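You operate a simulated robot arm through the tools that you are given. There is no shell and no other tool. Be economical: measure what you need, move in short steps, check, and stop when the job is done.

The job below is to be done with a simulated robot arm. You get a single attempt, and the scene is never put back.

TASK
Take the green loom and leave it on the top of the parts cabinet. Fetch the black roller from the lower shelf of the trolley and stand it on the top of the parts cabinet. Close the bottom blue drawer. Shut the top blue drawer. Open the middle blue drawer, put the pink carton in the inside of the middle blue drawer, then shut the drawer. Fetch the purple carton and set it on the upper shelf of the parts cabinet. Open the high cupboard door. The order is free. Set down upright: black roller.

Only the result counts: the job must be done as asked and must still hold three seconds after the hand-in. Knocking over, shifting, dropping, spilling or breaking anything else fails it.

THE ROBOT
A 7-joint arm with a two-finger gripper on a trunk, on a base that drives. Base frame: it is fixed to the floor where the robot stands at the start and does not move with it; the origin is under the middle of the robot, x ahead of it, y to its left, z up. Units: mm, degrees, N and s.
With the tool pointing down near the work surface it reaches from about 100 to 640 mm from the robot's upright axis, wherever it stands. Its first joint turns from -166.0 to 166.0 degrees. Places, roughly: black roller (4x4x8 cm) [700, -300, 400]; bottom blue drawer [200, -900, 200]; green loom (13x6x4 cm) [500, -200, 800]; high cupboard door [-1900, -4600, 1800]; inside of the middle blue drawer [400, -900, 500]; middle blue drawer [400, -900, 500]; pink carton [500, -1000, 750]; purple carton [1500, -2500, 750]; top blue drawer [200, -900, 700]; top of the parts cabinet [500, -1300, 800]; upper shelf of the parts cabinet [500, -1700, 500]. Payload 2.94 kg.
The TCP is the grasp point between the finger pads, 30 mm short of the fingertips. In the tool frame z runs along the fingers and y along their closing line. The gripper opens to 138 mm. The gripper's body begins 109 mm behind the TCP.
Orientation is told as [roll, pitch, yaw] about the base's x, y, z axes, in that order, counted from this pose: with the fingers straight down and closing along the base's y, the tool's x points along the base's -x, its y along +y and its z along -z.

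THE INTERFACE
- The arm moves only by the tool apply_moves. Its arguments are lists of equal length, an entry for each row: "slide": the shift along the tool's x, y, z in units of 200 mm (1.0 is 200 mm), a list of three; "rot": the turn, a rotation vector about the tool's x, y, z in units of 90 degrees (1.0 is 90 degrees), a list of three; "jaw": the closure, from 0 (fully open) to 1 (shut). In form: {"slide": [[dx, dy, dz], ...], "rot": [[rx, ry, rz], ...], "jaw": [jaw, ...]}. A call has 1 to 8 rows; each row is the pose to reach, as a shift and turn from the pose commanded when the call began, along the tool's axes at that moment. A call with a number of a shift or a turn outside -1 to 1 is refused whole. Each row takes 0.2 s and may step no farther than 50 mm and 8.6 degrees from the row before; otherwise, or with a gripper value out of range, the whole call is refused. A pose out of reach is approached as far as the arm can. The call stops where the force on the tool passes 40 N (or 10 N more than at its start, if that is more) or the arm is blocked; 0.2 s more then pass. Each finger halts on what it meets, pressing with about 24 N; the grip force reading is that of the motor and also rises with nothing between the fingers. The clock runs only during rows and for 0.2 s after the last one: add rows that repeat a pose to give the fingers time. The reply holds the time, the measured pose of the TCP, the force on the tool along the base axes, the opening and the grip force, in the units named above and with some noise, with the torque about the TCP (base axes, N m) and any sound that the robot's microphone picked up.
- Cameras (640 x 400 px; columns grow to the right, rows downward): "scene" is now at [-12.6, 148.4, 1417.5]; the picture's right is [0.10, -1.00, 0.00], its down [-0.90, -0.09, -0.43] and it looks along [0.43, 0.04, -0.90] (base axes); focal length 214 px, centre (320, 200). "wrist" rides on the gripper at [71, 19, -146] in the tool frame; the picture's right is [-0.26, 0.97, 0.00], its down [-0.85, -0.23, -0.48] and it looks along [-0.46, -0.13, 0.88] (tool axes); focal length 280 px, centre (320, 200). There is no depth. A picture from a camera that has moved, and an enlarged one, comes with that camera's place and axes in the base frame and with its lens. The place of the scene camera against the robot may be out by one fixed shift of up to 12 mm in any direction.
- grab_frame(camera): a new picture of that camera. It takes no simulated time.
- slide_trunk(by): slides the trunk up (or, below 0, down) by that many mm; the arm and the scene camera ride with it, the base frame stays. It gives what a move gives, with no picture.
- steer(legs): drives the robot by 1 to 6 legs, each [ahead, left, turn to the left] in mm, mm and degrees, along the robot's own axes; the way and the turn of a leg run together, so that a leg with both is an arc; at most 1500 mm and 180 degrees a leg. The arm and the cameras ride along, it lands a little off, and it stops where it bumps. It gives what a move gives.
- aim_head(pan, tilt): turns the head with the scene camera to pan (to the left, within 86 degrees either way) and tilt (down, from -29 to 69), counted from straight ahead of the robot. It gives what a move gives.
- close_up(camera, box): a new picture of the part [left, top, right, bottom] of that camera's present view, enlarged. It takes no simulated time.
- finish_job(): hands the job in; it is judged then, once.

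Work in short steps. Places have to be worked out from the pictures, the camera data and where the tool is seen: move nearer, look again, correct. Check each grasp and each placing, and mend what went wrong. You have 196 turns and 162 pictures in all, those below and enlarged ones among them. Open the gripper and draw the arm clear of the work before you hand the job in, unless the task says otherwise.

The tools are called after "Request:" as name(argument=value, ...) on one line, values as JSON. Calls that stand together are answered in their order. apply_moves: Moves the arm, as the interface text tells. Its arguments: {"type":"object","properties":{"slide":{"type":"array"},"rot":{"type":"array"},"jaw":{"type":"array"}},"required":["slide","rot","jaw"]} The other tools are called the same way: slide_trunk (by) slides the trunk up or down; steer (legs) drives the base; aim_head (pan, tilt) turns the head that bears the scene camera; grab_frame (camera) takes a picture; close_up (camera, box) takes an enlarged picture of a part of a camera's view; finish_job () hands the job in.

At the start:

```text
clock: 0.0
ee_pos: [69.7, -347.4, 1100.0]
tcp_rot: [0.2, 0.1, 0.0]
ft_force: [-0.8, -1.1, -0.1]
moment: [-0.01, -0.04, -0.03]
grip_width: 138.1
grasp_force: 0.1
trunk travel left (down, up): [-300.0, 154.0]
robot x, y, heading: [-7.2, 0.1, -0.0]
head pan, tilt: [-85.9, 68.8]
```

scene: 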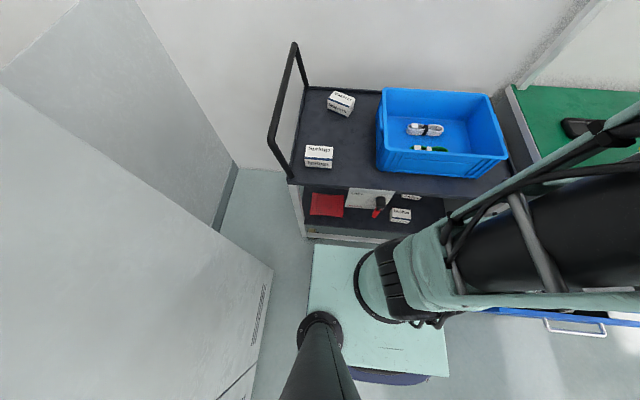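
wrist: 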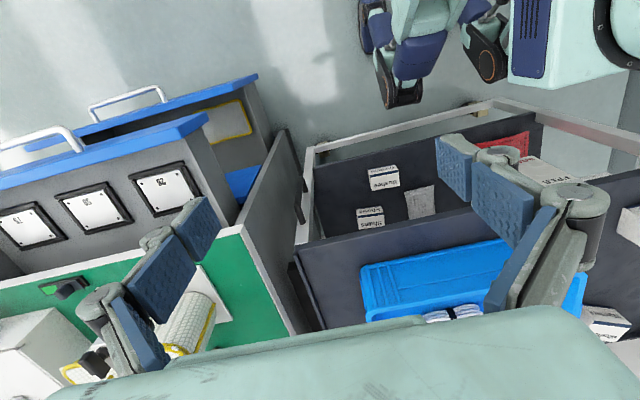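

The start pictures show the trolley ahead and the workbench/cabinet to the right. I take a look around with the head first.

Request:
aim_head(pan=-60, tilt=35)

Request:
grab_frame(camera="scene")

```text
clock: 1.0
ee_pos: [70.3, -347.8, 1093.8]
tcp_rot: [1.3, 0.3, 0.1]
ft_force: [-0.2, -0.2, 1.2]
moment: [0.01, 0.03, 0.02]
grip_width: 138.2
grasp_force: 0.0
trunk travel left (down, up): [-300.0, 154.0]
robot x, y, heading: [-2.4, 1.2, 0.3]
head pan, tilt: [-60.0, 35.0]
```

```text
159 pictures are left
camera scene: at [10.6, 139.6, 1447.5], right [-0.03, -1.0, 0.0], down [-0.66, 0.02, -0.75], along [0.75, -0.03, -0.66], focal length 214 px, centre (320, 200)
```

scene: 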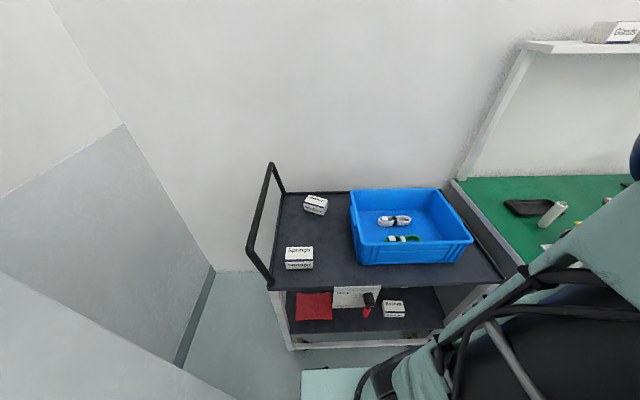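

The camera axes don't match the reported pan; I grab another frame to see whether the head lags.

Request:
grab_frame(camera="scene")

Request:
aim_head(pan=-60, tilt=35)

Request:
grab_frame(camera="scene")

```text
158 pictures are left
camera scene: at [10.6, 139.6, 1447.5], right [-0.03, -1.0, 0.0], down [-0.66, 0.02, -0.75], along [0.75, -0.03, -0.66], focal length 214 px, centre (320, 200)
```

scene: 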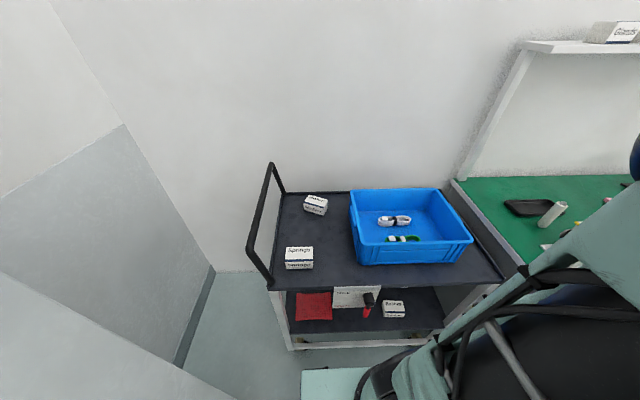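

```text
clock: 1.6
ee_pos: [68.9, -347.4, 1093.8]
tcp_rot: [1.3, 0.3, -0.1]
ft_force: [-0.4, 0.2, 0.2]
moment: [-0.01, 0.04, 0.0]
grip_width: 138.2
grasp_force: 0.1
trunk travel left (down, up): [-300.0, 154.0]
robot x, y, heading: [-1.6, 1.1, -0.1]
head pan, tilt: [-60.0, 35.0]
```

```text
157 pictures are left
camera scene: at [10.9, 139.4, 1448.3], right [-0.04, -1.0, 0.0], down [-0.65, 0.02, -0.76], along [0.76, -0.03, -0.65], focal length 214 px, centre (320, 200)
```

scene: 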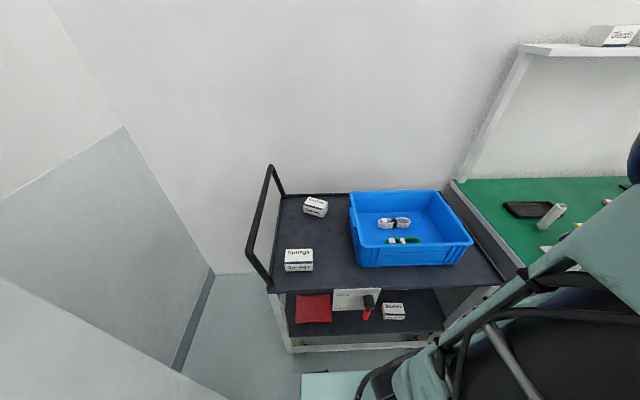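

The head barely panned; I test with a different pan to see what's limiting it.

Request:
aim_head(pan=30, tilt=30)

Request:
grab_frame(camera="scene")

Request:
grab_frame(camera="wrist")

```text
clock: 3.2
ee_pos: [69.5, -346.7, 1100.6]
tcp_rot: [0.1, 0.0, 0.0]
ft_force: [0.4, 1.0, 0.1]
moment: [0.01, -0.02, 0.03]
grip_width: 138.1
grasp_force: 0.1
trunk travel left (down, up): [-300.0, 154.0]
robot x, y, heading: [0.4, 0.5, -0.2]
head pan, tilt: [30.0, 30.0]
```

```text
156 pictures are left
camera scene: at [4.9, 187.5, 1464.7], right [0.5, -0.87, 0.0], down [-0.43, -0.25, -0.87], along [0.75, 0.43, -0.5], focal length 214 px, centre (320, 200)
```

scene: 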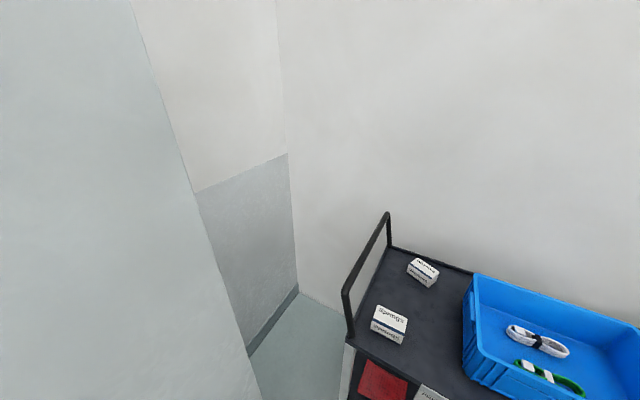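

```text
155 pictures are left
camera wrist: at [-2.0, -327.7, 1246.5], right [0.26, 0.96, 0.0], down [0.85, -0.23, 0.47], along [0.46, -0.12, -0.88], focal length 280 px, centre (320, 200)
```

wrist: 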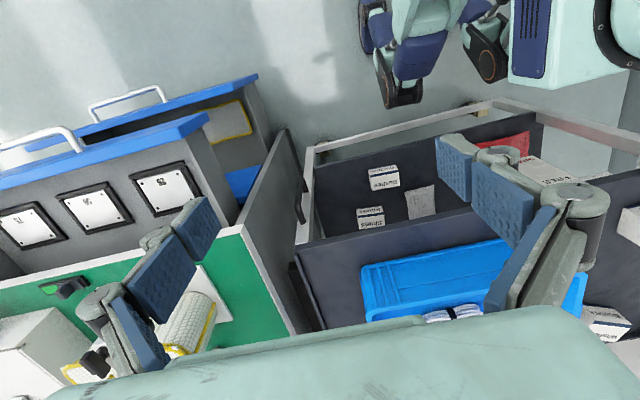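

Panning left works, so the arm blocks the head on the right. I look behind-left for free floor before driving.

Request:
aim_head(pan=86, tilt=15)

Request:
grab_frame(camera="scene")

```text
clock: 4.5
ee_pos: [69.4, -347.5, 1099.8]
tcp_rot: [0.3, 0.0, 0.0]
ft_force: [-0.3, 0.0, -0.3]
moment: [-0.01, 0.01, 0.02]
grip_width: 138.0
grasp_force: 0.0
trunk travel left (down, up): [-300.0, 154.0]
robot x, y, heading: [0.6, 1.2, 0.1]
head pan, tilt: [85.9, 15.0]
```

```text
154 pictures are left
camera scene: at [-66.8, 235.6, 1488.9], right [1.0, -0.07, 0.0], down [-0.02, -0.26, -0.97], along [0.07, 0.96, -0.26], focal length 214 px, centre (320, 200)
```

scene: 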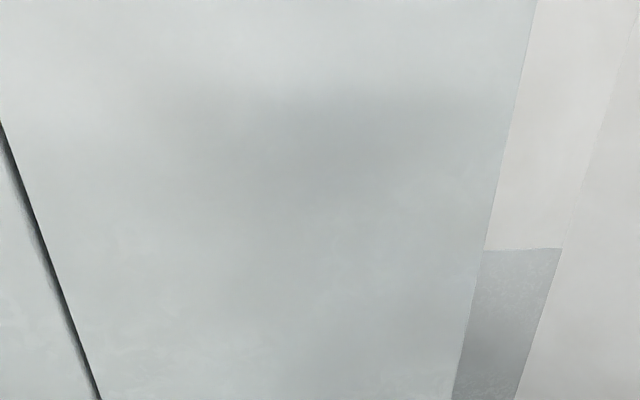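

A tall cabinet stands close on the left. I turn the robot right in place and look ahead for an overview.

Request:
steer(legs=[[0, 0, -60]])

Request:
aim_head(pan=0, tilt=25)

Request:
grab_frame(camera="scene")

```text
clock: 7.5
ee_pos: [-261.6, -237.7, 1100.8]
tcp_rot: [0.1, 0.0, -59.1]
ft_force: [0.7, 0.4, 1.3]
moment: [0.0, 0.01, -0.03]
grip_width: 138.0
grasp_force: 0.1
trunk travel left (down, up): [-300.0, 154.0]
robot x, y, heading: [-1.3, -2.5, -59.2]
head pan, tilt: [85.9, 15.0]
```

```text
clock: 9.1
ee_pos: [-262.3, -237.6, 1100.3]
tcp_rot: [0.4, 0.1, -59.0]
ft_force: [0.0, 0.4, 0.2]
moment: [-0.01, -0.02, 0.0]
grip_width: 138.1
grasp_force: 0.0
trunk travel left (down, up): [-300.0, 154.0]
robot x, y, heading: [-0.1, 0.9, -59.4]
head pan, tilt: [0.0, 25.0]
```

```text
153 pictures are left
camera scene: at [134.1, 69.8, 1473.8], right [-0.82, -0.57, 0.0], down [-0.24, 0.34, -0.91], along [0.52, -0.75, -0.41], focal length 214 px, centre (320, 200)
```

scene: 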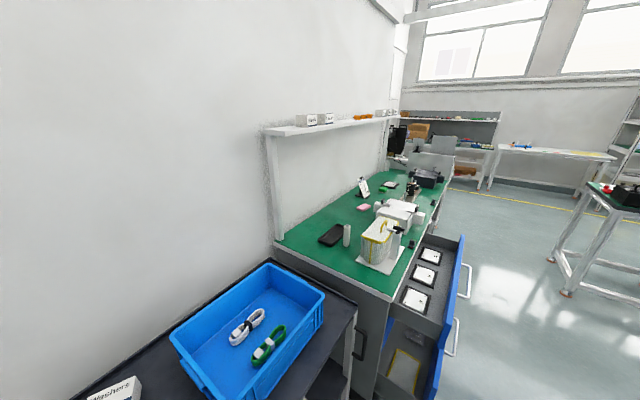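

A good overview. I enlarge the middle to identify objects.

Request:
close_up(camera="scene", box=[260, 80, 500, 230])

Request:
close_up(camera="scene", box=[260, 160, 500, 310])

```text
2.67 times, centred on (380, 155) of scene
camera zoom: at [134.1, 69.8, 1473.8], right [-0.82, -0.57, 0.0], down [-0.24, 0.34, -0.91], along [0.52, -0.75, -0.41], focal length 572 px, centre (160, 320)
```

zoom: 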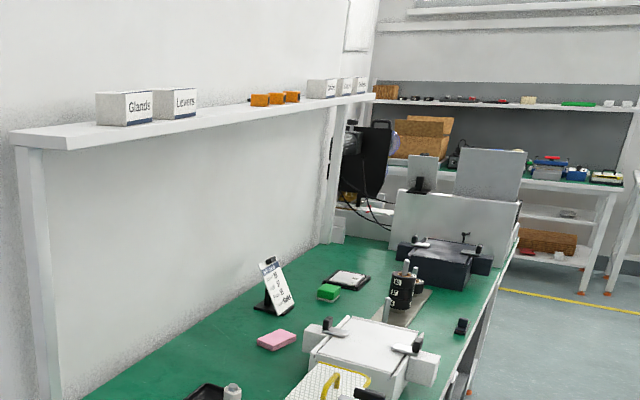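

```text
2.67 times, centred on (380, 235) of scene
camera zoom: at [134.1, 69.8, 1473.8], right [-0.82, -0.57, 0.0], down [-0.24, 0.34, -0.91], along [0.52, -0.75, -0.41], focal length 572 px, centre (160, 107)
```

zoom: 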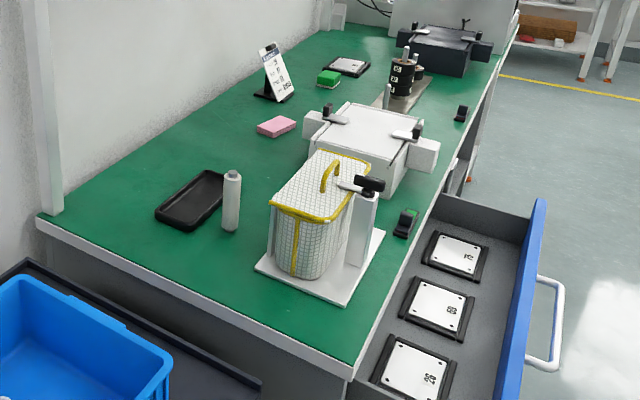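

The pink carton sits on the bench at about (700,-1300). To get a frontal view of bench and cabinet, I back away toward -x and turn to face it.

Request:
steer(legs=[[-100, -520, 0], [430, -260, 0]])

Request:
aim_head(pan=20, tilt=25)

Request:
grab_frame(camera="scene")

```text
clock: 16.8
ee_pos: [-766.7, -933.0, 1099.6]
tcp_rot: [0.3, 0.1, -58.4]
ft_force: [-1.0, 0.8, 0.2]
moment: [0.0, -0.03, 0.02]
grip_width: 138.1
grasp_force: 0.1
trunk travel left (down, up): [-300.0, 154.0]
robot x, y, heading: [-503.3, -690.6, -58.3]
head pan, tilt: [0.0, 25.0]
```

```text
clock: 17.7
ee_pos: [-766.7, -933.4, 1100.5]
tcp_rot: [0.3, 0.2, -58.3]
ft_force: [0.2, -0.5, -0.4]
moment: [-0.01, 0.0, 0.04]
grip_width: 138.0
grasp_force: 0.1
trunk travel left (down, up): [-300.0, 154.0]
robot x, y, heading: [-502.1, -693.6, -58.4]
head pan, tilt: [20.0, 25.0]
```

```text
150 pictures are left
camera scene: at [-355.5, -602.0, 1472.7], right [-0.62, -0.78, 0.0], down [-0.33, 0.26, -0.91], along [0.71, -0.56, -0.42], focal length 214 px, centre (320, 200)
```

scene: 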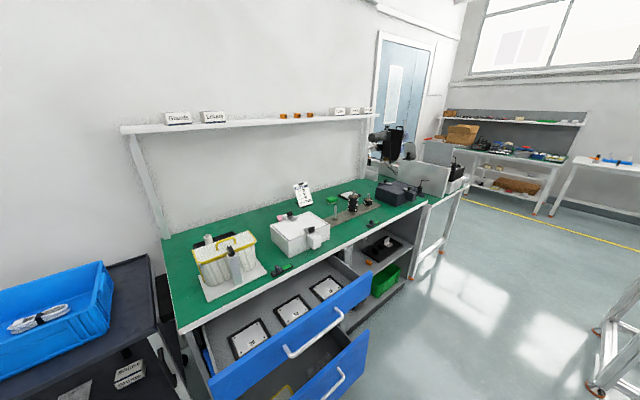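

The bench is the parts cabinet: drawers on the left, open shelves on the right, green top. I enlarge the relevant parts.

Request:
close_up(camera="scene", box=[180, 170, 460, 345])

Request:
close_up(camera="scene", box=[360, 80, 640, 255])

```text
2.29 times, centred on (320, 258) of scene
camera zoom: at [-355.5, -602.0, 1472.7], right [-0.62, -0.78, 0.0], down [-0.33, 0.26, -0.91], along [0.71, -0.56, -0.42], focal length 490 px, centre (320, 69)
```

zoom: 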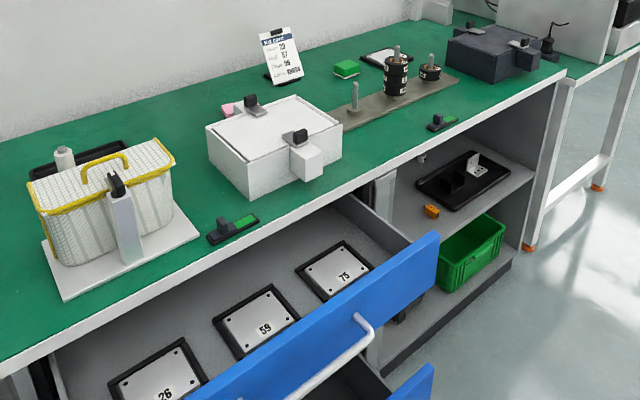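

```text
2.29 times, centred on (500, 168) of scene
camera zoom: at [-355.5, -602.0, 1472.7], right [-0.62, -0.78, 0.0], down [-0.33, 0.26, -0.91], along [0.71, -0.56, -0.42], focal length 490 px, centre (-91, 274)
```

zoom: 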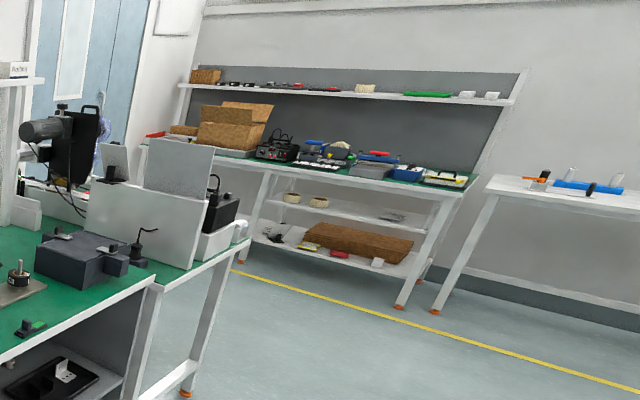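

The drawers span y about -750..-1260 with the open top drawer front at x≈90. I turn to face them (heading 0) and align near y=-1000.

Request:
steer(legs=[[0, 0, 58.4], [-100, -250, 0]])

Request:
aim_head(pan=0, tilt=35)

Request:
grab_frame(camera="scene")

Request:
grab_frame(camera="wrist")

```text
clock: 23.1
ee_pos: [-540.0, -1291.1, 1099.9]
tcp_rot: [0.3, 0.1, -0.3]
ft_force: [0.2, 1.3, 0.1]
moment: [0.0, 0.0, -0.01]
grip_width: 138.0
grasp_force: 0.1
trunk travel left (down, up): [-300.0, 154.0]
robot x, y, heading: [-606.2, -942.7, -0.3]
head pan, tilt: [20.0, 25.0]
```

```text
clock: 23.9
ee_pos: [-537.9, -1291.9, 1098.4]
tcp_rot: [0.6, 0.1, -0.3]
ft_force: [-0.4, -0.3, -0.4]
moment: [0.0, -0.01, 0.0]
grip_width: 138.0
grasp_force: 0.2
trunk travel left (down, up): [-300.0, 154.0]
robot x, y, heading: [-605.0, -945.4, -0.4]
head pan, tilt: [0.0, 35.0]
```

```text
147 pictures are left
camera scene: at [-590.7, -796.2, 1459.0], right [0.05, -1.0, 0.0], down [-0.55, -0.03, -0.83], along [0.83, 0.04, -0.55], focal length 214 px, centre (320, 200)
```

scene: 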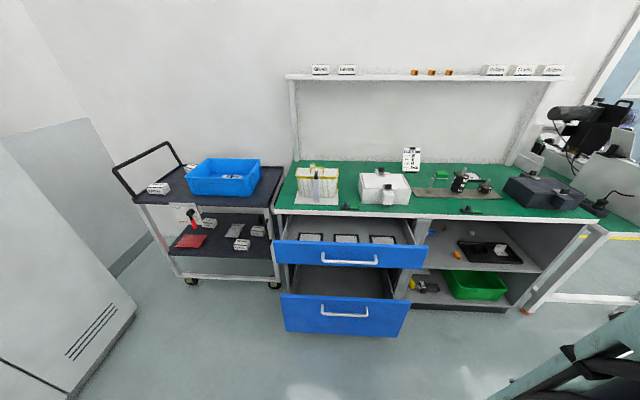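

```text
146 pictures are left
camera wrist: at [-609.3, -1272.5, 1244.6], right [0.27, 0.96, 0.01], down [0.85, -0.24, 0.47], along [0.46, -0.12, -0.88], focal length 280 px, centre (320, 200)
```

wrist: 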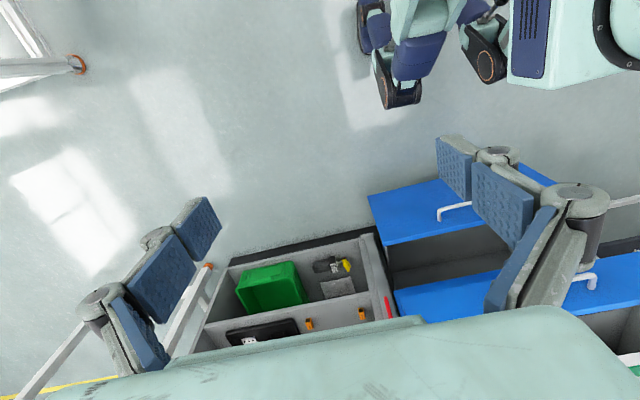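

Very clear frontal view. I zoom on the drawers and the trolley's lower shelf.

Request:
close_up(camera="scene", box=[260, 150, 460, 350])

Request:
close_up(camera="scene", box=[120, 150, 300, 290])

Request:
close_up(camera="scene", box=[400, 180, 600, 320])

```text
2.00 times, centred on (360, 250) of scene
camera zoom: at [-590.7, -796.2, 1459.0], right [0.05, -1.0, 0.0], down [-0.55, -0.03, -0.83], along [0.83, 0.04, -0.55], focal length 429 px, centre (240, 100)
```

zoom: 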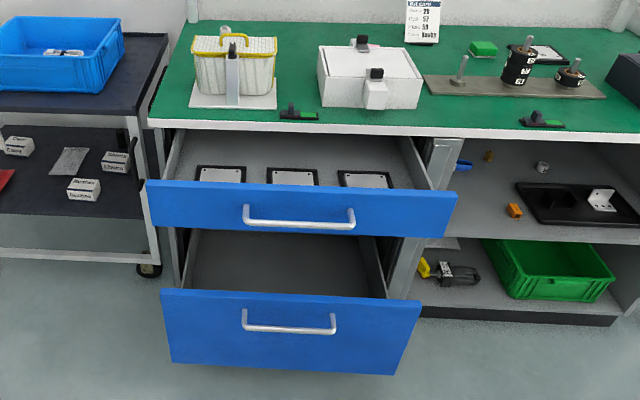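

```text
2.86 times, centred on (210, 220) of scene
camera zoom: at [-590.7, -796.2, 1459.0], right [0.05, -1.0, 0.0], down [-0.55, -0.03, -0.83], along [0.83, 0.04, -0.55], focal length 613 px, centre (634, 143)
```

zoom: 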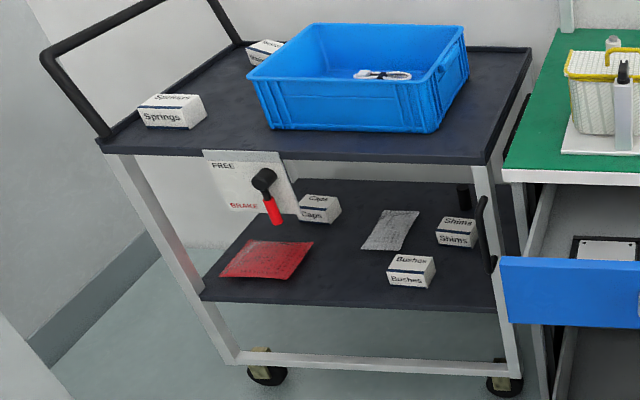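

```text
2.86 times, centred on (500, 250) of scene
camera zoom: at [-590.7, -796.2, 1459.0], right [0.05, -1.0, 0.0], down [-0.55, -0.03, -0.83], along [0.83, 0.04, -0.55], focal length 613 px, centre (-194, 57)
```

zoom: 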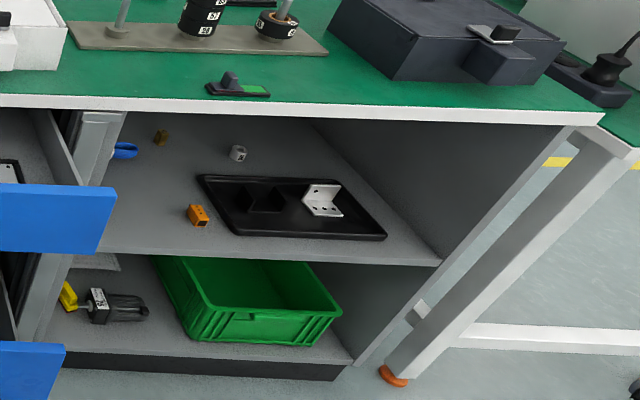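

Bench top is at z≈800 with front edge x≈285, y from -520 to -2110; the drawers are centred about y≈-910, both open to x≈170. I first bring the arm to the front of the robot, and lower the trunk.

Request:
apply_moves(slide=[[-0.16, 0.16, 0], [-0.32, 0.32, 0], [-0.48, 0.48, 0], [-0.64, 0.64, 0], [-0.8, 0.8, 0], [-0.96, 0.96, 0]], rot=[[0, 0, 0], [0, 0, 0], [0, 0, 0], [0, 0, 0], [0, 0, 0], [0, 0, 0]], jaw=[0.2, 0.4, 0.6, 0.8, 1, 1])

Request:
slide_trunk(by=-300)

Request:
apply_moves(slide=[[0, 0, 0], [0, 0, 0], [0, 0, 0], [0, 0, 0], [0, 0, 0], [0, 0, 0], [0, 0, 0], [0, 0, 0]], rot=[[0, -0.09, 0], [0, -0.18, 0], [0, -0.27, 0], [0, -0.36, 0], [0, -0.45, 0], [0, -0.54, 0], [0, -0.63, 0], [0, -0.72, 0]], jaw=[1, 1, 1, 1, 1, 1, 1, 1])

Request:
grab_frame(camera="scene")

```text
clock: 24.7
ee_pos: [-452.7, -1206.4, 1053.5]
tcp_rot: [7.9, 5.6, 0.1]
ft_force: [0.1, 0.2, 0.0]
moment: [0.07, -0.02, 0.01]
grip_width: 55.1
grasp_force: 0.0
trunk travel left (down, up): [-300.0, 154.0]
robot x, y, heading: [-608.0, -942.3, -0.3]
head pan, tilt: [0.0, 35.0]
stopped in row 3: the arm was blocked; the commanded pose is now the measured one
```

```text
clock: 27.7
ee_pos: [-453.1, -1204.3, 754.7]
tcp_rot: [7.8, 5.7, 0.3]
ft_force: [0.0, -0.4, 0.1]
moment: [-0.01, -0.03, 0.02]
grip_width: 55.0
grasp_force: 0.0
trunk travel left (down, up): [0.0, 454.0]
robot x, y, heading: [-604.2, -938.5, -0.4]
head pan, tilt: [0.0, 35.0]
```

```text
clock: 28.7
ee_pos: [-457.7, -1201.0, 716.8]
tcp_rot: [14.2, -19.5, -6.4]
ft_force: [-0.2, -0.4, -0.3]
moment: [0.0, -0.01, -0.04]
grip_width: 0.0
grasp_force: 23.7
trunk travel left (down, up): [0.0, 454.0]
robot x, y, heading: [-605.5, -943.9, -0.3]
head pan, tilt: [0.0, 35.0]
stopped in row 5: the arm was blocked; the commanded pose is now the measured one
```

```text
142 pictures are left
camera scene: at [-590.6, -800.0, 1158.2], right [0.01, -1.0, 0.0], down [-0.56, -0.01, -0.83], along [0.83, 0.01, -0.56], focal length 214 px, centre (320, 200)
```

scene: 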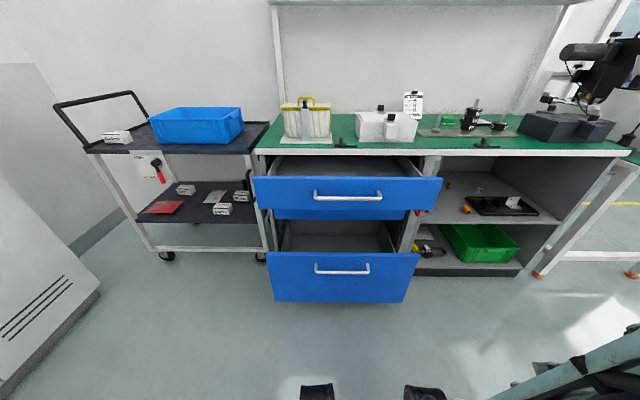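

The arm seems blocked by the head camera (they share space). I pan the head left, then restore the tool's attitude.

Request:
aim_head(pan=60, tilt=35)

Request:
apply_moves(slide=[[0, 0, 0], [0, 0, 0], [0, 0, 0], [0, 0, 0]], rot=[[0.04, 0.054, -0.018], [0.08, 0.108, -0.036], [0.12, 0.163, -0.053], [0.158, 0.217, -0.071]], jaw=[1, 1, 1, 1])

```text
clock: 30.0
ee_pos: [-457.0, -1201.1, 716.7]
tcp_rot: [14.3, -19.5, -6.4]
ft_force: [0.0, 0.0, -0.4]
moment: [-0.01, 0.01, 0.0]
grip_width: 0.1
grasp_force: 23.7
trunk travel left (down, up): [0.0, 454.0]
robot x, y, heading: [-608.2, -943.3, -0.3]
head pan, tilt: [60.0, 35.0]
```

```text
clock: 31.0
ee_pos: [-457.2, -1201.0, 717.8]
tcp_rot: [-1.8, -0.7, 2.1]
ft_force: [-0.8, 0.5, 0.4]
moment: [0.04, -0.03, 0.02]
grip_width: 0.1
grasp_force: 23.7
trunk travel left (down, up): [0.0, 454.0]
robot x, y, heading: [-604.3, -946.2, -0.3]
head pan, tilt: [60.0, 35.0]
```

Restored. Now I move straight ahead 200 mm and watch for blocking.

Request:
apply_moves(slide=[[-0.2, 0.1, 0], [-0.4, 0.2, 0], [-0.6, 0.3, 0], [-0.8, 0.4, 0], [-1, 0.5, 0]], rot=[[0, 0, 0], [0, 0, 0], [0, 0, 0], [0, 0, 0], [0, 0, 0]], jaw=[1, 1, 1, 1, 1])

Request:
apply_moves(slide=[[0, 0, 0], [0, 0, 0], [0, 0, 0], [0, 0, 0], [0, 0, 0], [0, 0, 0], [0, 0, 0], [0, 0, 0]], rot=[[0, -0.09, 0], [0, -0.18, 0], [0, -0.27, 0], [0, -0.36, 0], [0, -0.45, 0], [0, -0.54, 0], [0, -0.63, 0], [0, -0.72, 0]], jaw=[1, 1, 1, 1, 1, 1, 1, 1])

```text
clock: 32.2
ee_pos: [-260.7, -1090.5, 718.8]
tcp_rot: [-1.7, -0.9, 2.1]
ft_force: [0.2, -0.3, 0.8]
moment: [0.01, -0.03, 0.02]
grip_width: 0.0
grasp_force: 23.9
trunk travel left (down, up): [0.0, 454.0]
robot x, y, heading: [-604.1, -943.9, -0.3]
head pan, tilt: [60.0, 35.0]
```

```text
clock: 34.0
ee_pos: [-226.9, -1174.8, 739.3]
tcp_rot: [-3.9, -65.5, 6.2]
ft_force: [0.0, 0.3, -0.7]
moment: [0.0, 0.02, -0.04]
grip_width: 0.0
grasp_force: 24.0
out of reach, approached as far as the arm can: row 5, 6, 7, 8
trunk travel left (down, up): [0.0, 454.0]
robot x, y, heading: [-610.7, -940.7, -0.2]
head pan, tilt: [60.0, 35.0]
```

Moves now work ahead. I check the wrist view at this pose.

Request:
grab_frame(camera="wrist")

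Request:
aim_head(pan=5, tilt=35)

Request:
grab_frame(camera="scene")

```text
141 pictures are left
camera wrist: at [-390.7, -1162.1, 735.4], right [0.07, 0.98, 0.21], down [-0.07, -0.21, 0.98], along [1.0, -0.08, 0.06], focal length 280 px, centre (320, 200)
```

wrist: 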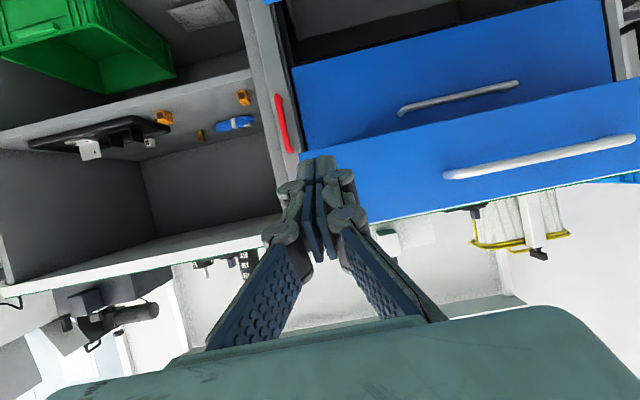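

```text
clock: 35.2
ee_pos: [-228.4, -1175.5, 740.4]
tcp_rot: [-3.7, -65.4, 5.8]
ft_force: [-0.3, -0.8, 0.3]
moment: [0.0, 0.0, 0.01]
grip_width: 0.0
grasp_force: 24.2
trunk travel left (down, up): [0.0, 454.0]
robot x, y, heading: [-602.2, -943.6, -0.4]
head pan, tilt: [5.0, 35.0]
```

```text
140 pictures are left
camera scene: at [-591.5, -793.8, 1156.9], right [0.08, -1.0, 0.0], down [-0.57, -0.05, -0.82], along [0.82, 0.07, -0.57], focal length 214 px, centre (320, 200)
```

scene: 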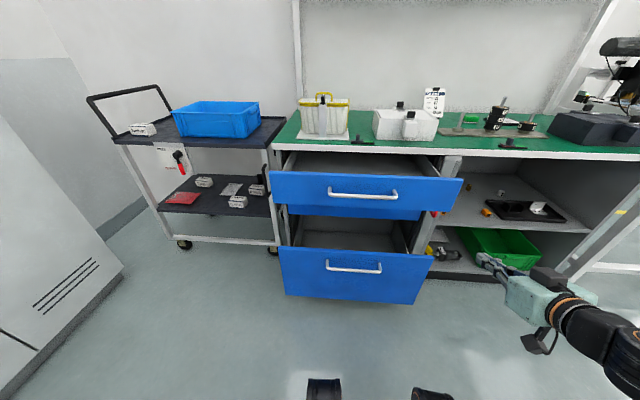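

By parallax: bench top z≈848, front edge x≈221, y from -541 to about -2020; drawer fronts at x≈75 (top, z 647–805) and x≈53 (bottom, z up to 443), centre y≈-893. I complete the forward tilt while shifting left toward the drawer centre.

Request:
apply_moves(slide=[[0, 0.2, 0], [0, 0.4, 0], [0, 0.6, 0], [0, 0.8, 0], [0, 1, 0]], rot=[[0, -0.07, 0], [0, -0.14, 0], [0, -0.21, 0], [0, -0.27, 0], [0, -0.27, 0]], jaw=[1, 1, 1, 1, 1])

```text
clock: 36.4
ee_pos: [-139.8, -1089.3, 637.7]
tcp_rot: [-97.1, -88.3, 99.4]
ft_force: [-0.9, -0.2, 0.5]
moment: [0.03, 0.02, -0.01]
grip_width: 0.0
grasp_force: 24.2
out of reach, approached as far as the arm can: row 1, 2, 3, 4, 5
trunk travel left (down, up): [0.0, 454.0]
robot x, y, heading: [-609.5, -942.9, -0.2]
head pan, tilt: [5.0, 35.0]
```

Horizontal pointing isn't reachable so near the body; I extend forward (still short of the drawer handle at x≈36).

Request:
apply_moves(slide=[[0, 0, 0.2], [0, 0, 0.4], [0, 0, 0.6], [0, 0, 0.8]], rot=[[0, 0, 0], [0, 0, 0], [0, 0, 0], [0, 0, 0]], jaw=[1, 1, 1, 1])

Request:
grab_frame(camera="scene")

```text
clock: 37.4
ee_pos: [22.7, -1081.9, 635.4]
tcp_rot: [-87.4, -88.3, 89.6]
ft_force: [-1.0, 0.3, 0.4]
moment: [0.0, 0.02, -0.01]
grip_width: 0.3
grasp_force: 24.0
trunk travel left (down, up): [0.0, 454.0]
robot x, y, heading: [-607.4, -943.9, -0.2]
head pan, tilt: [5.0, 35.0]
```

```text
139 pictures are left
camera scene: at [-591.6, -793.8, 1156.9], right [0.08, -1.0, 0.0], down [-0.57, -0.05, -0.82], along [0.82, 0.07, -0.57], focal length 214 px, centre (320, 200)
```

scene: 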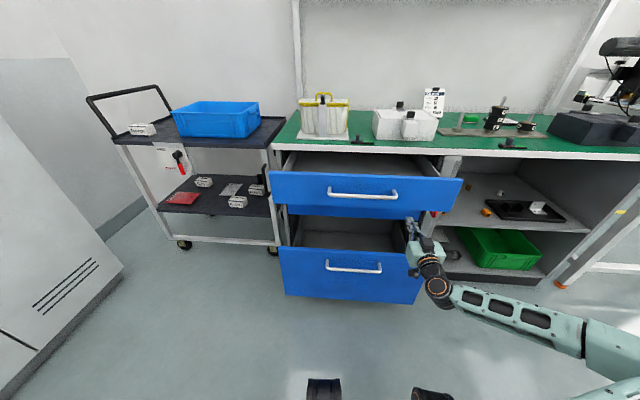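

The horizontal pose works when extended. I back off, shift left and descend for the bottom drawer.

Request:
apply_moves(slide=[[0, 0, -0.24], [0, 0.1, -0.45], [0.15, 0.25, -0.5], [0.35, 0.4, -0.5], [0.55, 0.55, -0.5], [0.75, 0.7, -0.5], [0.95, 0.8, -0.5]], rot=[[0, 0, 0], [0, 0, 0], [0, 0, 0], [0, 0, 0], [0, 0, 0], [0, 0, 0], [0, 0, 0]], jaw=[1, 1, 1, 1, 1, 1, 1])

Request:
apply_moves(slide=[[0.2, 0, 0], [0.4, 0, 0], [0.6, 0, 0], [0.8, 0, 0]], rot=[[0, 0, 0], [0, 0, 0], [0, 0, 0], [0, 0, 0]], jaw=[1, 1, 1, 1])

Request:
grab_frame(camera="scene")

Request:
grab_frame(camera="wrist")

```text
clock: 39.0
ee_pos: [-46.0, -937.5, 526.9]
tcp_rot: [-80.4, -88.2, 82.5]
ft_force: [0.2, -0.2, 0.0]
moment: [-0.03, -0.01, -0.01]
grip_width: 0.2
grasp_force: 24.3
out of reach, approached as far as the arm can: row 5, 6, 7
trunk travel left (down, up): [0.0, 454.0]
robot x, y, heading: [-609.0, -949.4, -0.3]
head pan, tilt: [5.0, 35.0]
```

```text
clock: 40.0
ee_pos: [-13.3, -940.9, 514.8]
tcp_rot: [-82.0, -88.3, 84.2]
ft_force: [0.8, 0.3, 0.3]
moment: [0.0, -0.03, 0.03]
grip_width: 0.0
grasp_force: 23.8
out of reach, approached as far as the arm can: row 1, 2, 3, 4
trunk travel left (down, up): [0.0, 454.0]
robot x, y, heading: [-607.8, -945.5, -0.5]
head pan, tilt: [5.0, 35.0]
```

```text
138 pictures are left
camera scene: at [-591.5, -793.8, 1156.9], right [0.08, -1.0, 0.0], down [-0.57, -0.05, -0.82], along [0.82, 0.07, -0.57], focal length 214 px, centre (320, 200)
```

scene: 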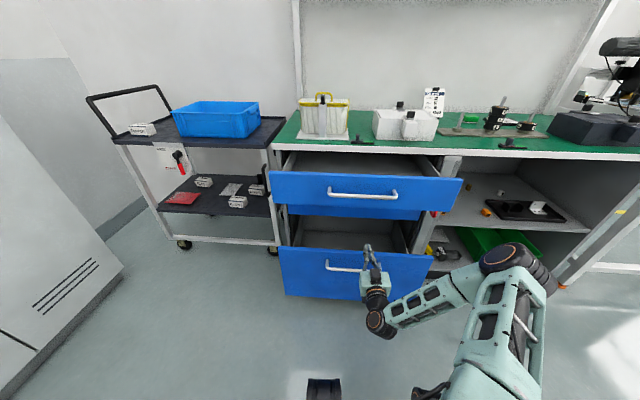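

```text
137 pictures are left
camera wrist: at [-159.6, -929.5, 444.0], right [-0.04, 0.97, 0.23], down [-0.46, -0.22, 0.86], along [0.89, -0.08, 0.46], focal length 280 px, centre (320, 200)
```

wrist: 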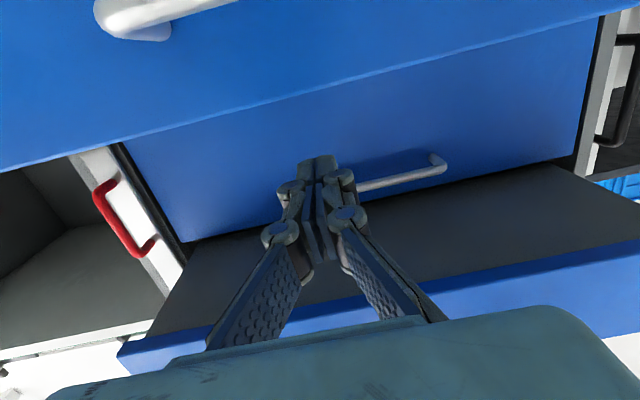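

The horizontal tool can't go lower here; I tilt to 45° down, which reaches the bottom drawer front. I rotate while backing away.

Request:
apply_moves(slide=[[0, 0, -0.15], [0, 0, -0.3], [0, 0, -0.4], [0, 0, -0.45], [0, 0, -0.5], [0, 0, -0.5]], rot=[[0, 0.09, 0], [0, 0.18, 0], [0, 0.27, 0], [0, 0.36, 0], [0, 0.45, 0], [0, 0.5, 0]], jaw=[1, 1, 1, 1, 1, 1])

Request:
apply_moves(slide=[[0.15, 0, 0.15], [0.3, 0, 0.3], [0.4, 0, 0.4], [0.5, 0, 0.5]], rot=[[0, 0, 0], [0, 0, 0], [0, 0, 0], [0, 0, 0]], jaw=[1, 1, 1, 1])

```text
clock: 41.4
ee_pos: [-109.8, -945.1, 519.2]
tcp_rot: [-2.3, -44.8, 3.8]
ft_force: [1.2, -0.3, 0.3]
moment: [0.02, -0.01, 0.01]
grip_width: 0.1
grasp_force: 24.3
trunk travel left (down, up): [0.0, 454.0]
robot x, y, heading: [-606.6, -945.1, -0.0]
head pan, tilt: [5.0, 35.0]
```

```text
clock: 42.4
ee_pos: [-108.5, -950.9, 377.7]
tcp_rot: [-2.3, -45.0, 3.8]
ft_force: [0.2, 0.3, 0.7]
moment: [0.01, 0.03, -0.02]
grip_width: 0.0
grasp_force: 24.4
trunk travel left (down, up): [0.0, 454.0]
robot x, y, heading: [-607.6, -941.3, -0.3]
head pan, tilt: [5.0, 35.0]
```

I lower to z≈295 (below the handle), then drive ahead a little.

Request:
apply_moves(slide=[[0.15, 0, 0.15], [0.29, 0, 0.29]], rot=[[0, 0, 0], [0, 0, 0]], jaw=[1, 1])

Request:
steer(legs=[[100, 30, 0]])

Request:
grab_frame(camera="scene")

```text
clock: 43.0
ee_pos: [-101.3, -951.3, 325.3]
tcp_rot: [-2.3, -44.7, 3.9]
ft_force: [-1.0, 0.3, -0.2]
moment: [-0.02, 0.0, 0.01]
grip_width: 0.0
grasp_force: 23.9
out of reach, approached as far as the arm can: row 2
trunk travel left (down, up): [0.0, 454.0]
robot x, y, heading: [-607.6, -945.3, -0.3]
head pan, tilt: [5.0, 35.0]
```

```text
clock: 44.2
ee_pos: [-1.1, -921.9, 326.0]
tcp_rot: [-2.3, -44.7, 3.7]
ft_force: [0.0, 0.0, -0.5]
moment: [0.03, -0.03, 0.02]
grip_width: 0.1
grasp_force: 23.6
trunk travel left (down, up): [0.0, 454.0]
robot x, y, heading: [-502.9, -915.5, -0.3]
head pan, tilt: [5.0, 35.0]
```

```text
136 pictures are left
camera scene: at [-491.6, -764.1, 1156.9], right [0.08, -1.0, 0.0], down [-0.57, -0.05, -0.82], along [0.82, 0.07, -0.57], focal length 214 px, centre (320, 200)
```

scene: 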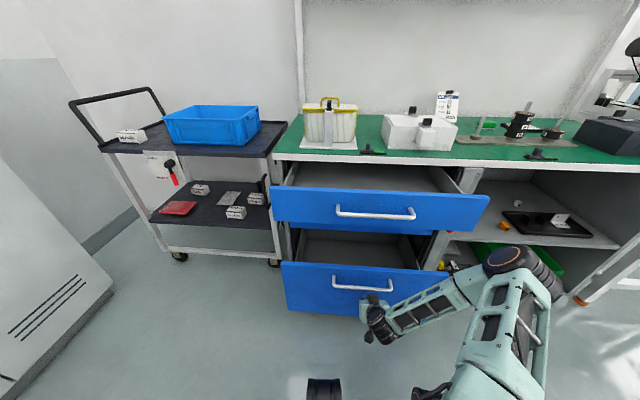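

The tip is just below the bottom handle. I push forward 200 mm in small steps.

Request:
apply_moves(slide=[[-0.106, 0, 0.106], [-0.212, 0, 0.212], [-0.318, 0, 0.318], [-0.424, 0, 0.424], [-0.53, 0, 0.53], [-0.636, 0, 0.636], [-0.707, 0, 0.707]], rot=[[0, 0, 0], [0, 0, 0], [0, 0, 0], [0, 0, 0], [0, 0, 0], [0, 0, 0], [0, 0, 0]], jaw=[1, 1, 1, 1, 1, 1, 1])

Request:
grab_frame(camera="scene")

```text
clock: 45.8
ee_pos: [200.2, -916.1, 324.2]
tcp_rot: [-2.4, -44.8, 4.0]
ft_force: [-0.4, 1.6, -0.7]
moment: [-0.01, 0.0, 0.0]
grip_width: 0.1
grasp_force: 24.0
trunk travel left (down, up): [0.0, 454.0]
robot x, y, heading: [-506.0, -915.0, -0.0]
head pan, tilt: [5.0, 35.0]
```

```text
135 pictures are left
camera scene: at [-491.6, -764.1, 1156.9], right [0.08, -1.0, 0.0], down [-0.57, -0.05, -0.82], along [0.82, 0.07, -0.57], focal length 214 px, centre (320, 200)
```

scene: 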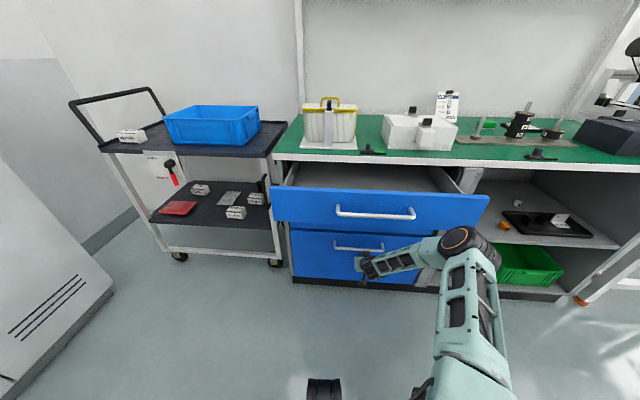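

The bottom drawer went in nearly all the way. I push further until resistance.

Request:
apply_moves(slide=[[-0.05, 0, 0.05], [-0.1, 0, 0.1], [-0.15, 0, 0.15], [-0.2, 0, 0.2]], rot=[[0, 0, 0], [0, 0, 0], [0, 0, 0], [0, 0, 0]], jaw=[1, 1, 1, 1])

```text
clock: 46.3
ee_pos: [214.0, -914.0, 321.2]
tcp_rot: [-2.0, -44.1, 3.6]
ft_force: [-0.2, -1.1, -0.9]
moment: [0.0, 0.07, 0.03]
grip_width: 0.0
grasp_force: 23.9
trunk travel left (down, up): [0.0, 454.0]
robot x, y, heading: [-507.7, -912.3, -0.4]
head pan, tilt: [5.0, 35.0]
stopped in row 2: the force on the tool passed its limit at 65 N (the readings are from after the stop); the commanded pose is now the measured one
```

Firm stop — bottom drawer closed. I retreat and rise for the top drawer, aiming right of its handle (y≈-1060).

Request:
apply_moves(slide=[[0.17, 0, -0.17], [0.34, 0, -0.34], [0.5, 0, -0.5], [0.66, 0, -0.66], [0.82, 0, -0.82], [0.98, 0, -0.98]], rot=[[0, 0, 0], [0, 0, 0], [0, 0, 0], [0, 0, 0], [0, 0, 0], [0, 0, 0]], jaw=[1, 1, 1, 1, 1, 1])

Request:
apply_moves(slide=[[-0.16, -0.05, -0.16], [-0.32, -0.15, -0.32], [-0.48, -0.25, -0.48], [-0.64, -0.35, -0.64], [-0.8, -0.45, -0.8], [-0.96, -0.55, -0.96]], rot=[[0, 0, 0], [0, 0, 0], [0, 0, 0], [0, 0, 0], [0, 0, 0], [0, 0, 0]], jaw=[1, 1, 1, 1, 1, 1])

Request:
slide_trunk(by=150)

Request:
grab_frame(camera="scene")

```text
clock: 47.8
ee_pos: [-40.1, -929.2, 348.1]
tcp_rot: [-2.3, -45.3, 3.4]
ft_force: [0.3, -0.5, 0.6]
moment: [0.03, 0.02, -0.03]
grip_width: 0.2
grasp_force: 24.4
out of reach, approached as far as the arm can: row 5, 6
trunk travel left (down, up): [0.0, 454.0]
robot x, y, heading: [-506.9, -913.2, -0.1]
head pan, tilt: [5.0, 35.0]
stopped in row 6: the force on the tool passed its limit at 56 N (the readings are from after the stop); the commanded pose is now the measured one
```

```text
clock: 49.2
ee_pos: [-36.5, -1032.8, 621.0]
tcp_rot: [-2.3, -45.1, 3.4]
ft_force: [1.1, -0.7, -0.2]
moment: [0.01, 0.02, -0.02]
grip_width: 0.0
grasp_force: 24.1
out of reach, approached as far as the arm can: row 4, 5
trunk travel left (down, up): [0.0, 454.0]
robot x, y, heading: [-507.3, -915.3, -0.1]
head pan, tilt: [5.0, 35.0]
```

```text
clock: 50.9
ee_pos: [-36.4, -1033.2, 771.9]
tcp_rot: [-2.3, -45.3, 3.5]
ft_force: [-0.3, 0.1, 1.0]
moment: [0.01, 0.0, -0.01]
grip_width: 0.0
grasp_force: 23.9
trunk travel left (down, up): [-150.0, 304.0]
robot x, y, heading: [-507.3, -913.2, -0.4]
head pan, tilt: [5.0, 35.0]
```

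```text
134 pictures are left
camera scene: at [-491.9, -764.2, 1306.9], right [0.08, -1.0, 0.0], down [-0.57, -0.05, -0.82], along [0.82, 0.07, -0.57], focal length 214 px, centre (320, 200)
```

scene: 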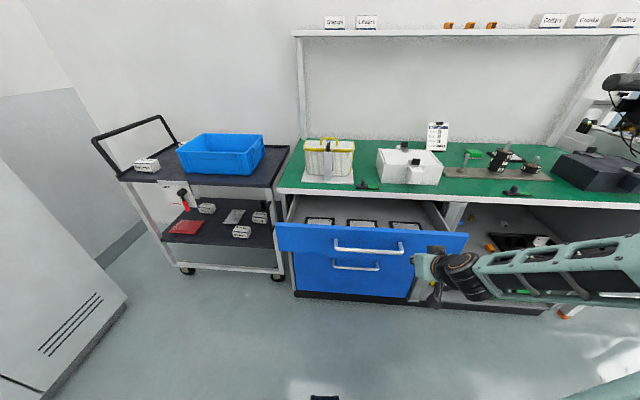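

TCP is at z≈772, right of the handle. I push forward on the top drawer.

Request:
apply_moves(slide=[[-0.09, -0.03, 0.13], [-0.2, -0.06, 0.24], [-0.306, -0.06, 0.346], [-0.412, -0.06, 0.452], [-0.518, -0.06, 0.558], [-0.624, -0.06, 0.664], [-0.73, -0.06, 0.77], [-0.83, -0.06, 0.87]], rot=[[0, 0, 0], [0, 0, 0], [0, 0, 0], [0, 0, 0], [0, 0, 0], [0, 0, 0], [0, 0, 0], [0, 0, 0]], jaw=[1, 1, 1, 1, 1, 1, 1, 1])

Request:
grab_frame(camera="scene")

```text
clock: 52.7
ee_pos: [205.8, -1036.0, 769.7]
tcp_rot: [-2.3, -45.3, 3.5]
ft_force: [-0.2, -0.2, -0.3]
moment: [0.02, 0.02, 0.01]
grip_width: 0.0
grasp_force: 24.0
trunk travel left (down, up): [-150.0, 304.0]
robot x, y, heading: [-506.8, -916.5, -0.4]
head pan, tilt: [5.0, 35.0]
```

```text
133 pictures are left
camera scene: at [-492.0, -764.2, 1307.0], right [0.08, -1.0, 0.0], down [-0.57, -0.05, -0.82], along [0.82, 0.07, -0.57], focal length 214 px, centre (320, 200)
```

scene: 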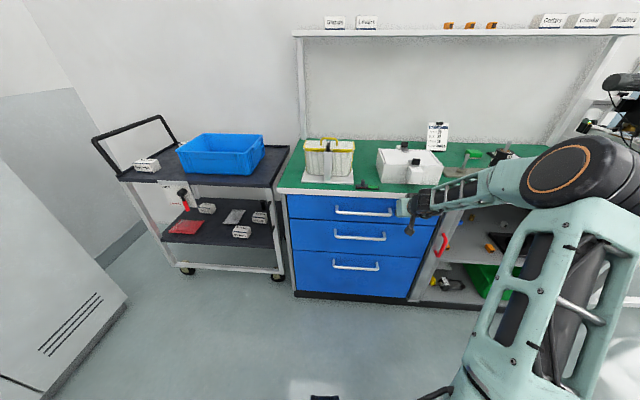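

Almost closed; I push the last bit until the stop.

Request:
apply_moves(slide=[[-0.035, 0, 0.035], [-0.07, 0, 0.07], [-0.105, 0, 0.105], [-0.14, 0, 0.14]], rot=[[0, 0, 0], [0, 0, 0], [0, 0, 0], [0, 0, 0]], jaw=[1, 1, 1, 1])

Request:
close_up(camera="scene", box=[270, 130, 470, 310])

```text
clock: 53.3
ee_pos: [212.9, -1037.1, 766.2]
tcp_rot: [-2.3, -44.9, 3.4]
ft_force: [-19.9, 1.2, 9.1]
moment: [-0.01, -0.04, 0.0]
grip_width: 0.0
grasp_force: 28.3
trunk travel left (down, up): [-150.0, 304.0]
robot x, y, heading: [-507.3, -913.4, -0.5]
head pan, tilt: [5.0, 35.0]
stopped in row 2: the force on the tool passed its limit at 51 N (the readings are from after the stop); the commanded pose is now the measured one
```

```text
2.22 times, centred on (370, 220) of scene
camera zoom: at [-495.4, -763.8, 1307.1], right [0.08, -1.0, 0.0], down [-0.57, -0.05, -0.82], along [0.82, 0.07, -0.57], focal length 477 px, centre (209, 156)
```

zoom: 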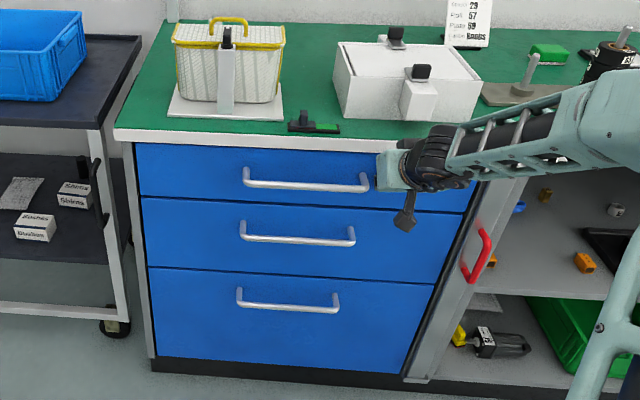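

All three drawers are closed. Next I open the middle drawer: retreat, lower the trunk, set the tool horizontal with fingers closing vertically to take the handle (≈x196, y-885, z640).

Request:
apply_moves(slide=[[0.17, 0, -0.17], [0.34, 0, -0.34], [0.5, 0, -0.5], [0.66, 0, -0.66], [0.75, 0, -0.75]], rot=[[0, 0, 0], [0, 0, 0], [0, 0, 0], [0, 0, 0], [0, 0, 0]], jaw=[1, 1, 1, 0.7, 0.5])

Request:
slide_trunk(by=-100)

Request:
apply_moves(slide=[[0, 0, 0], [0, 0, 0], [0, 0, 0], [0, 0, 0], [0, 0, 0], [0, 0, 0]], rot=[[0, -0.09, 0], [0, -0.18, 0], [0, -0.27, 0], [0, -0.36, 0], [0, -0.45, 0], [0, -0.5, 0]], jaw=[0.5, 0.5, 0.5, 0.5, 0.5, 0.5])

Request:
apply_moves(slide=[[0, 0, 0], [0, 0, 0], [0, 0, 0], [0, 0, 0], [0, 0, 0], [0, 0, 0], [0, 0, 0], [0, 0, 0]], rot=[[0, 0, 0.09], [0, 0, 0.18], [0, 0, 0.27], [0, 0, 0.36], [0, 0, 0.45], [0, 0, 0.54], [0, 0, 0.63], [0, 0, 0.72]], jaw=[0.5, 0.5, 0.5, 0.5, 0.5, 0.5, 0.5, 0.5])

Request:
grab_frame(camera="scene")

```text
clock: 54.5
ee_pos: [4.4, -1042.9, 765.6]
tcp_rot: [-2.3, -44.8, 3.3]
ft_force: [-0.2, -0.6, -1.0]
moment: [-0.01, 0.03, 0.0]
grip_width: 69.5
grasp_force: 0.1
trunk travel left (down, up): [-150.0, 304.0]
robot x, y, heading: [-507.0, -911.3, -0.2]
head pan, tilt: [5.0, 35.0]
```

```text
clock: 55.8
ee_pos: [5.0, -1043.3, 667.8]
tcp_rot: [-2.3, -44.7, 3.3]
ft_force: [-0.1, 0.5, -1.1]
moment: [-0.03, 0.01, 0.01]
grip_width: 69.0
grasp_force: 0.1
trunk travel left (down, up): [-50.0, 404.0]
robot x, y, heading: [-508.4, -911.6, -0.3]
head pan, tilt: [5.0, 35.0]
```

```text
clock: 57.2
ee_pos: [5.1, -1042.8, 665.2]
tcp_rot: [-87.6, -88.4, 89.5]
ft_force: [0.0, -0.5, -0.5]
moment: [0.0, 0.01, -0.01]
grip_width: 69.2
grasp_force: 0.0
trunk travel left (down, up): [-50.0, 404.0]
robot x, y, heading: [-505.7, -911.7, -0.3]
head pan, tilt: [5.0, 35.0]
```

```text
clock: 59.0
ee_pos: [3.6, -1043.5, 665.0]
tcp_rot: [89.8, -26.7, -88.2]
ft_force: [-0.6, 0.4, -0.7]
moment: [0.0, 0.0, 0.04]
grip_width: 69.0
grasp_force: 0.0
trunk travel left (down, up): [-50.0, 404.0]
robot x, y, heading: [-507.4, -914.5, -0.3]
head pan, tilt: [5.0, 35.0]
```

```text
131 pictures are left
camera scene: at [-492.4, -764.2, 1206.9], right [0.08, -1.0, 0.0], down [-0.57, -0.05, -0.82], along [0.82, 0.07, -0.57], focal length 214 px, centre (320, 200)
```

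scene: 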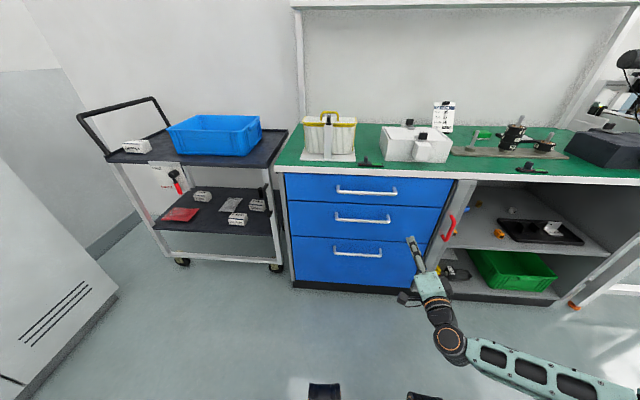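

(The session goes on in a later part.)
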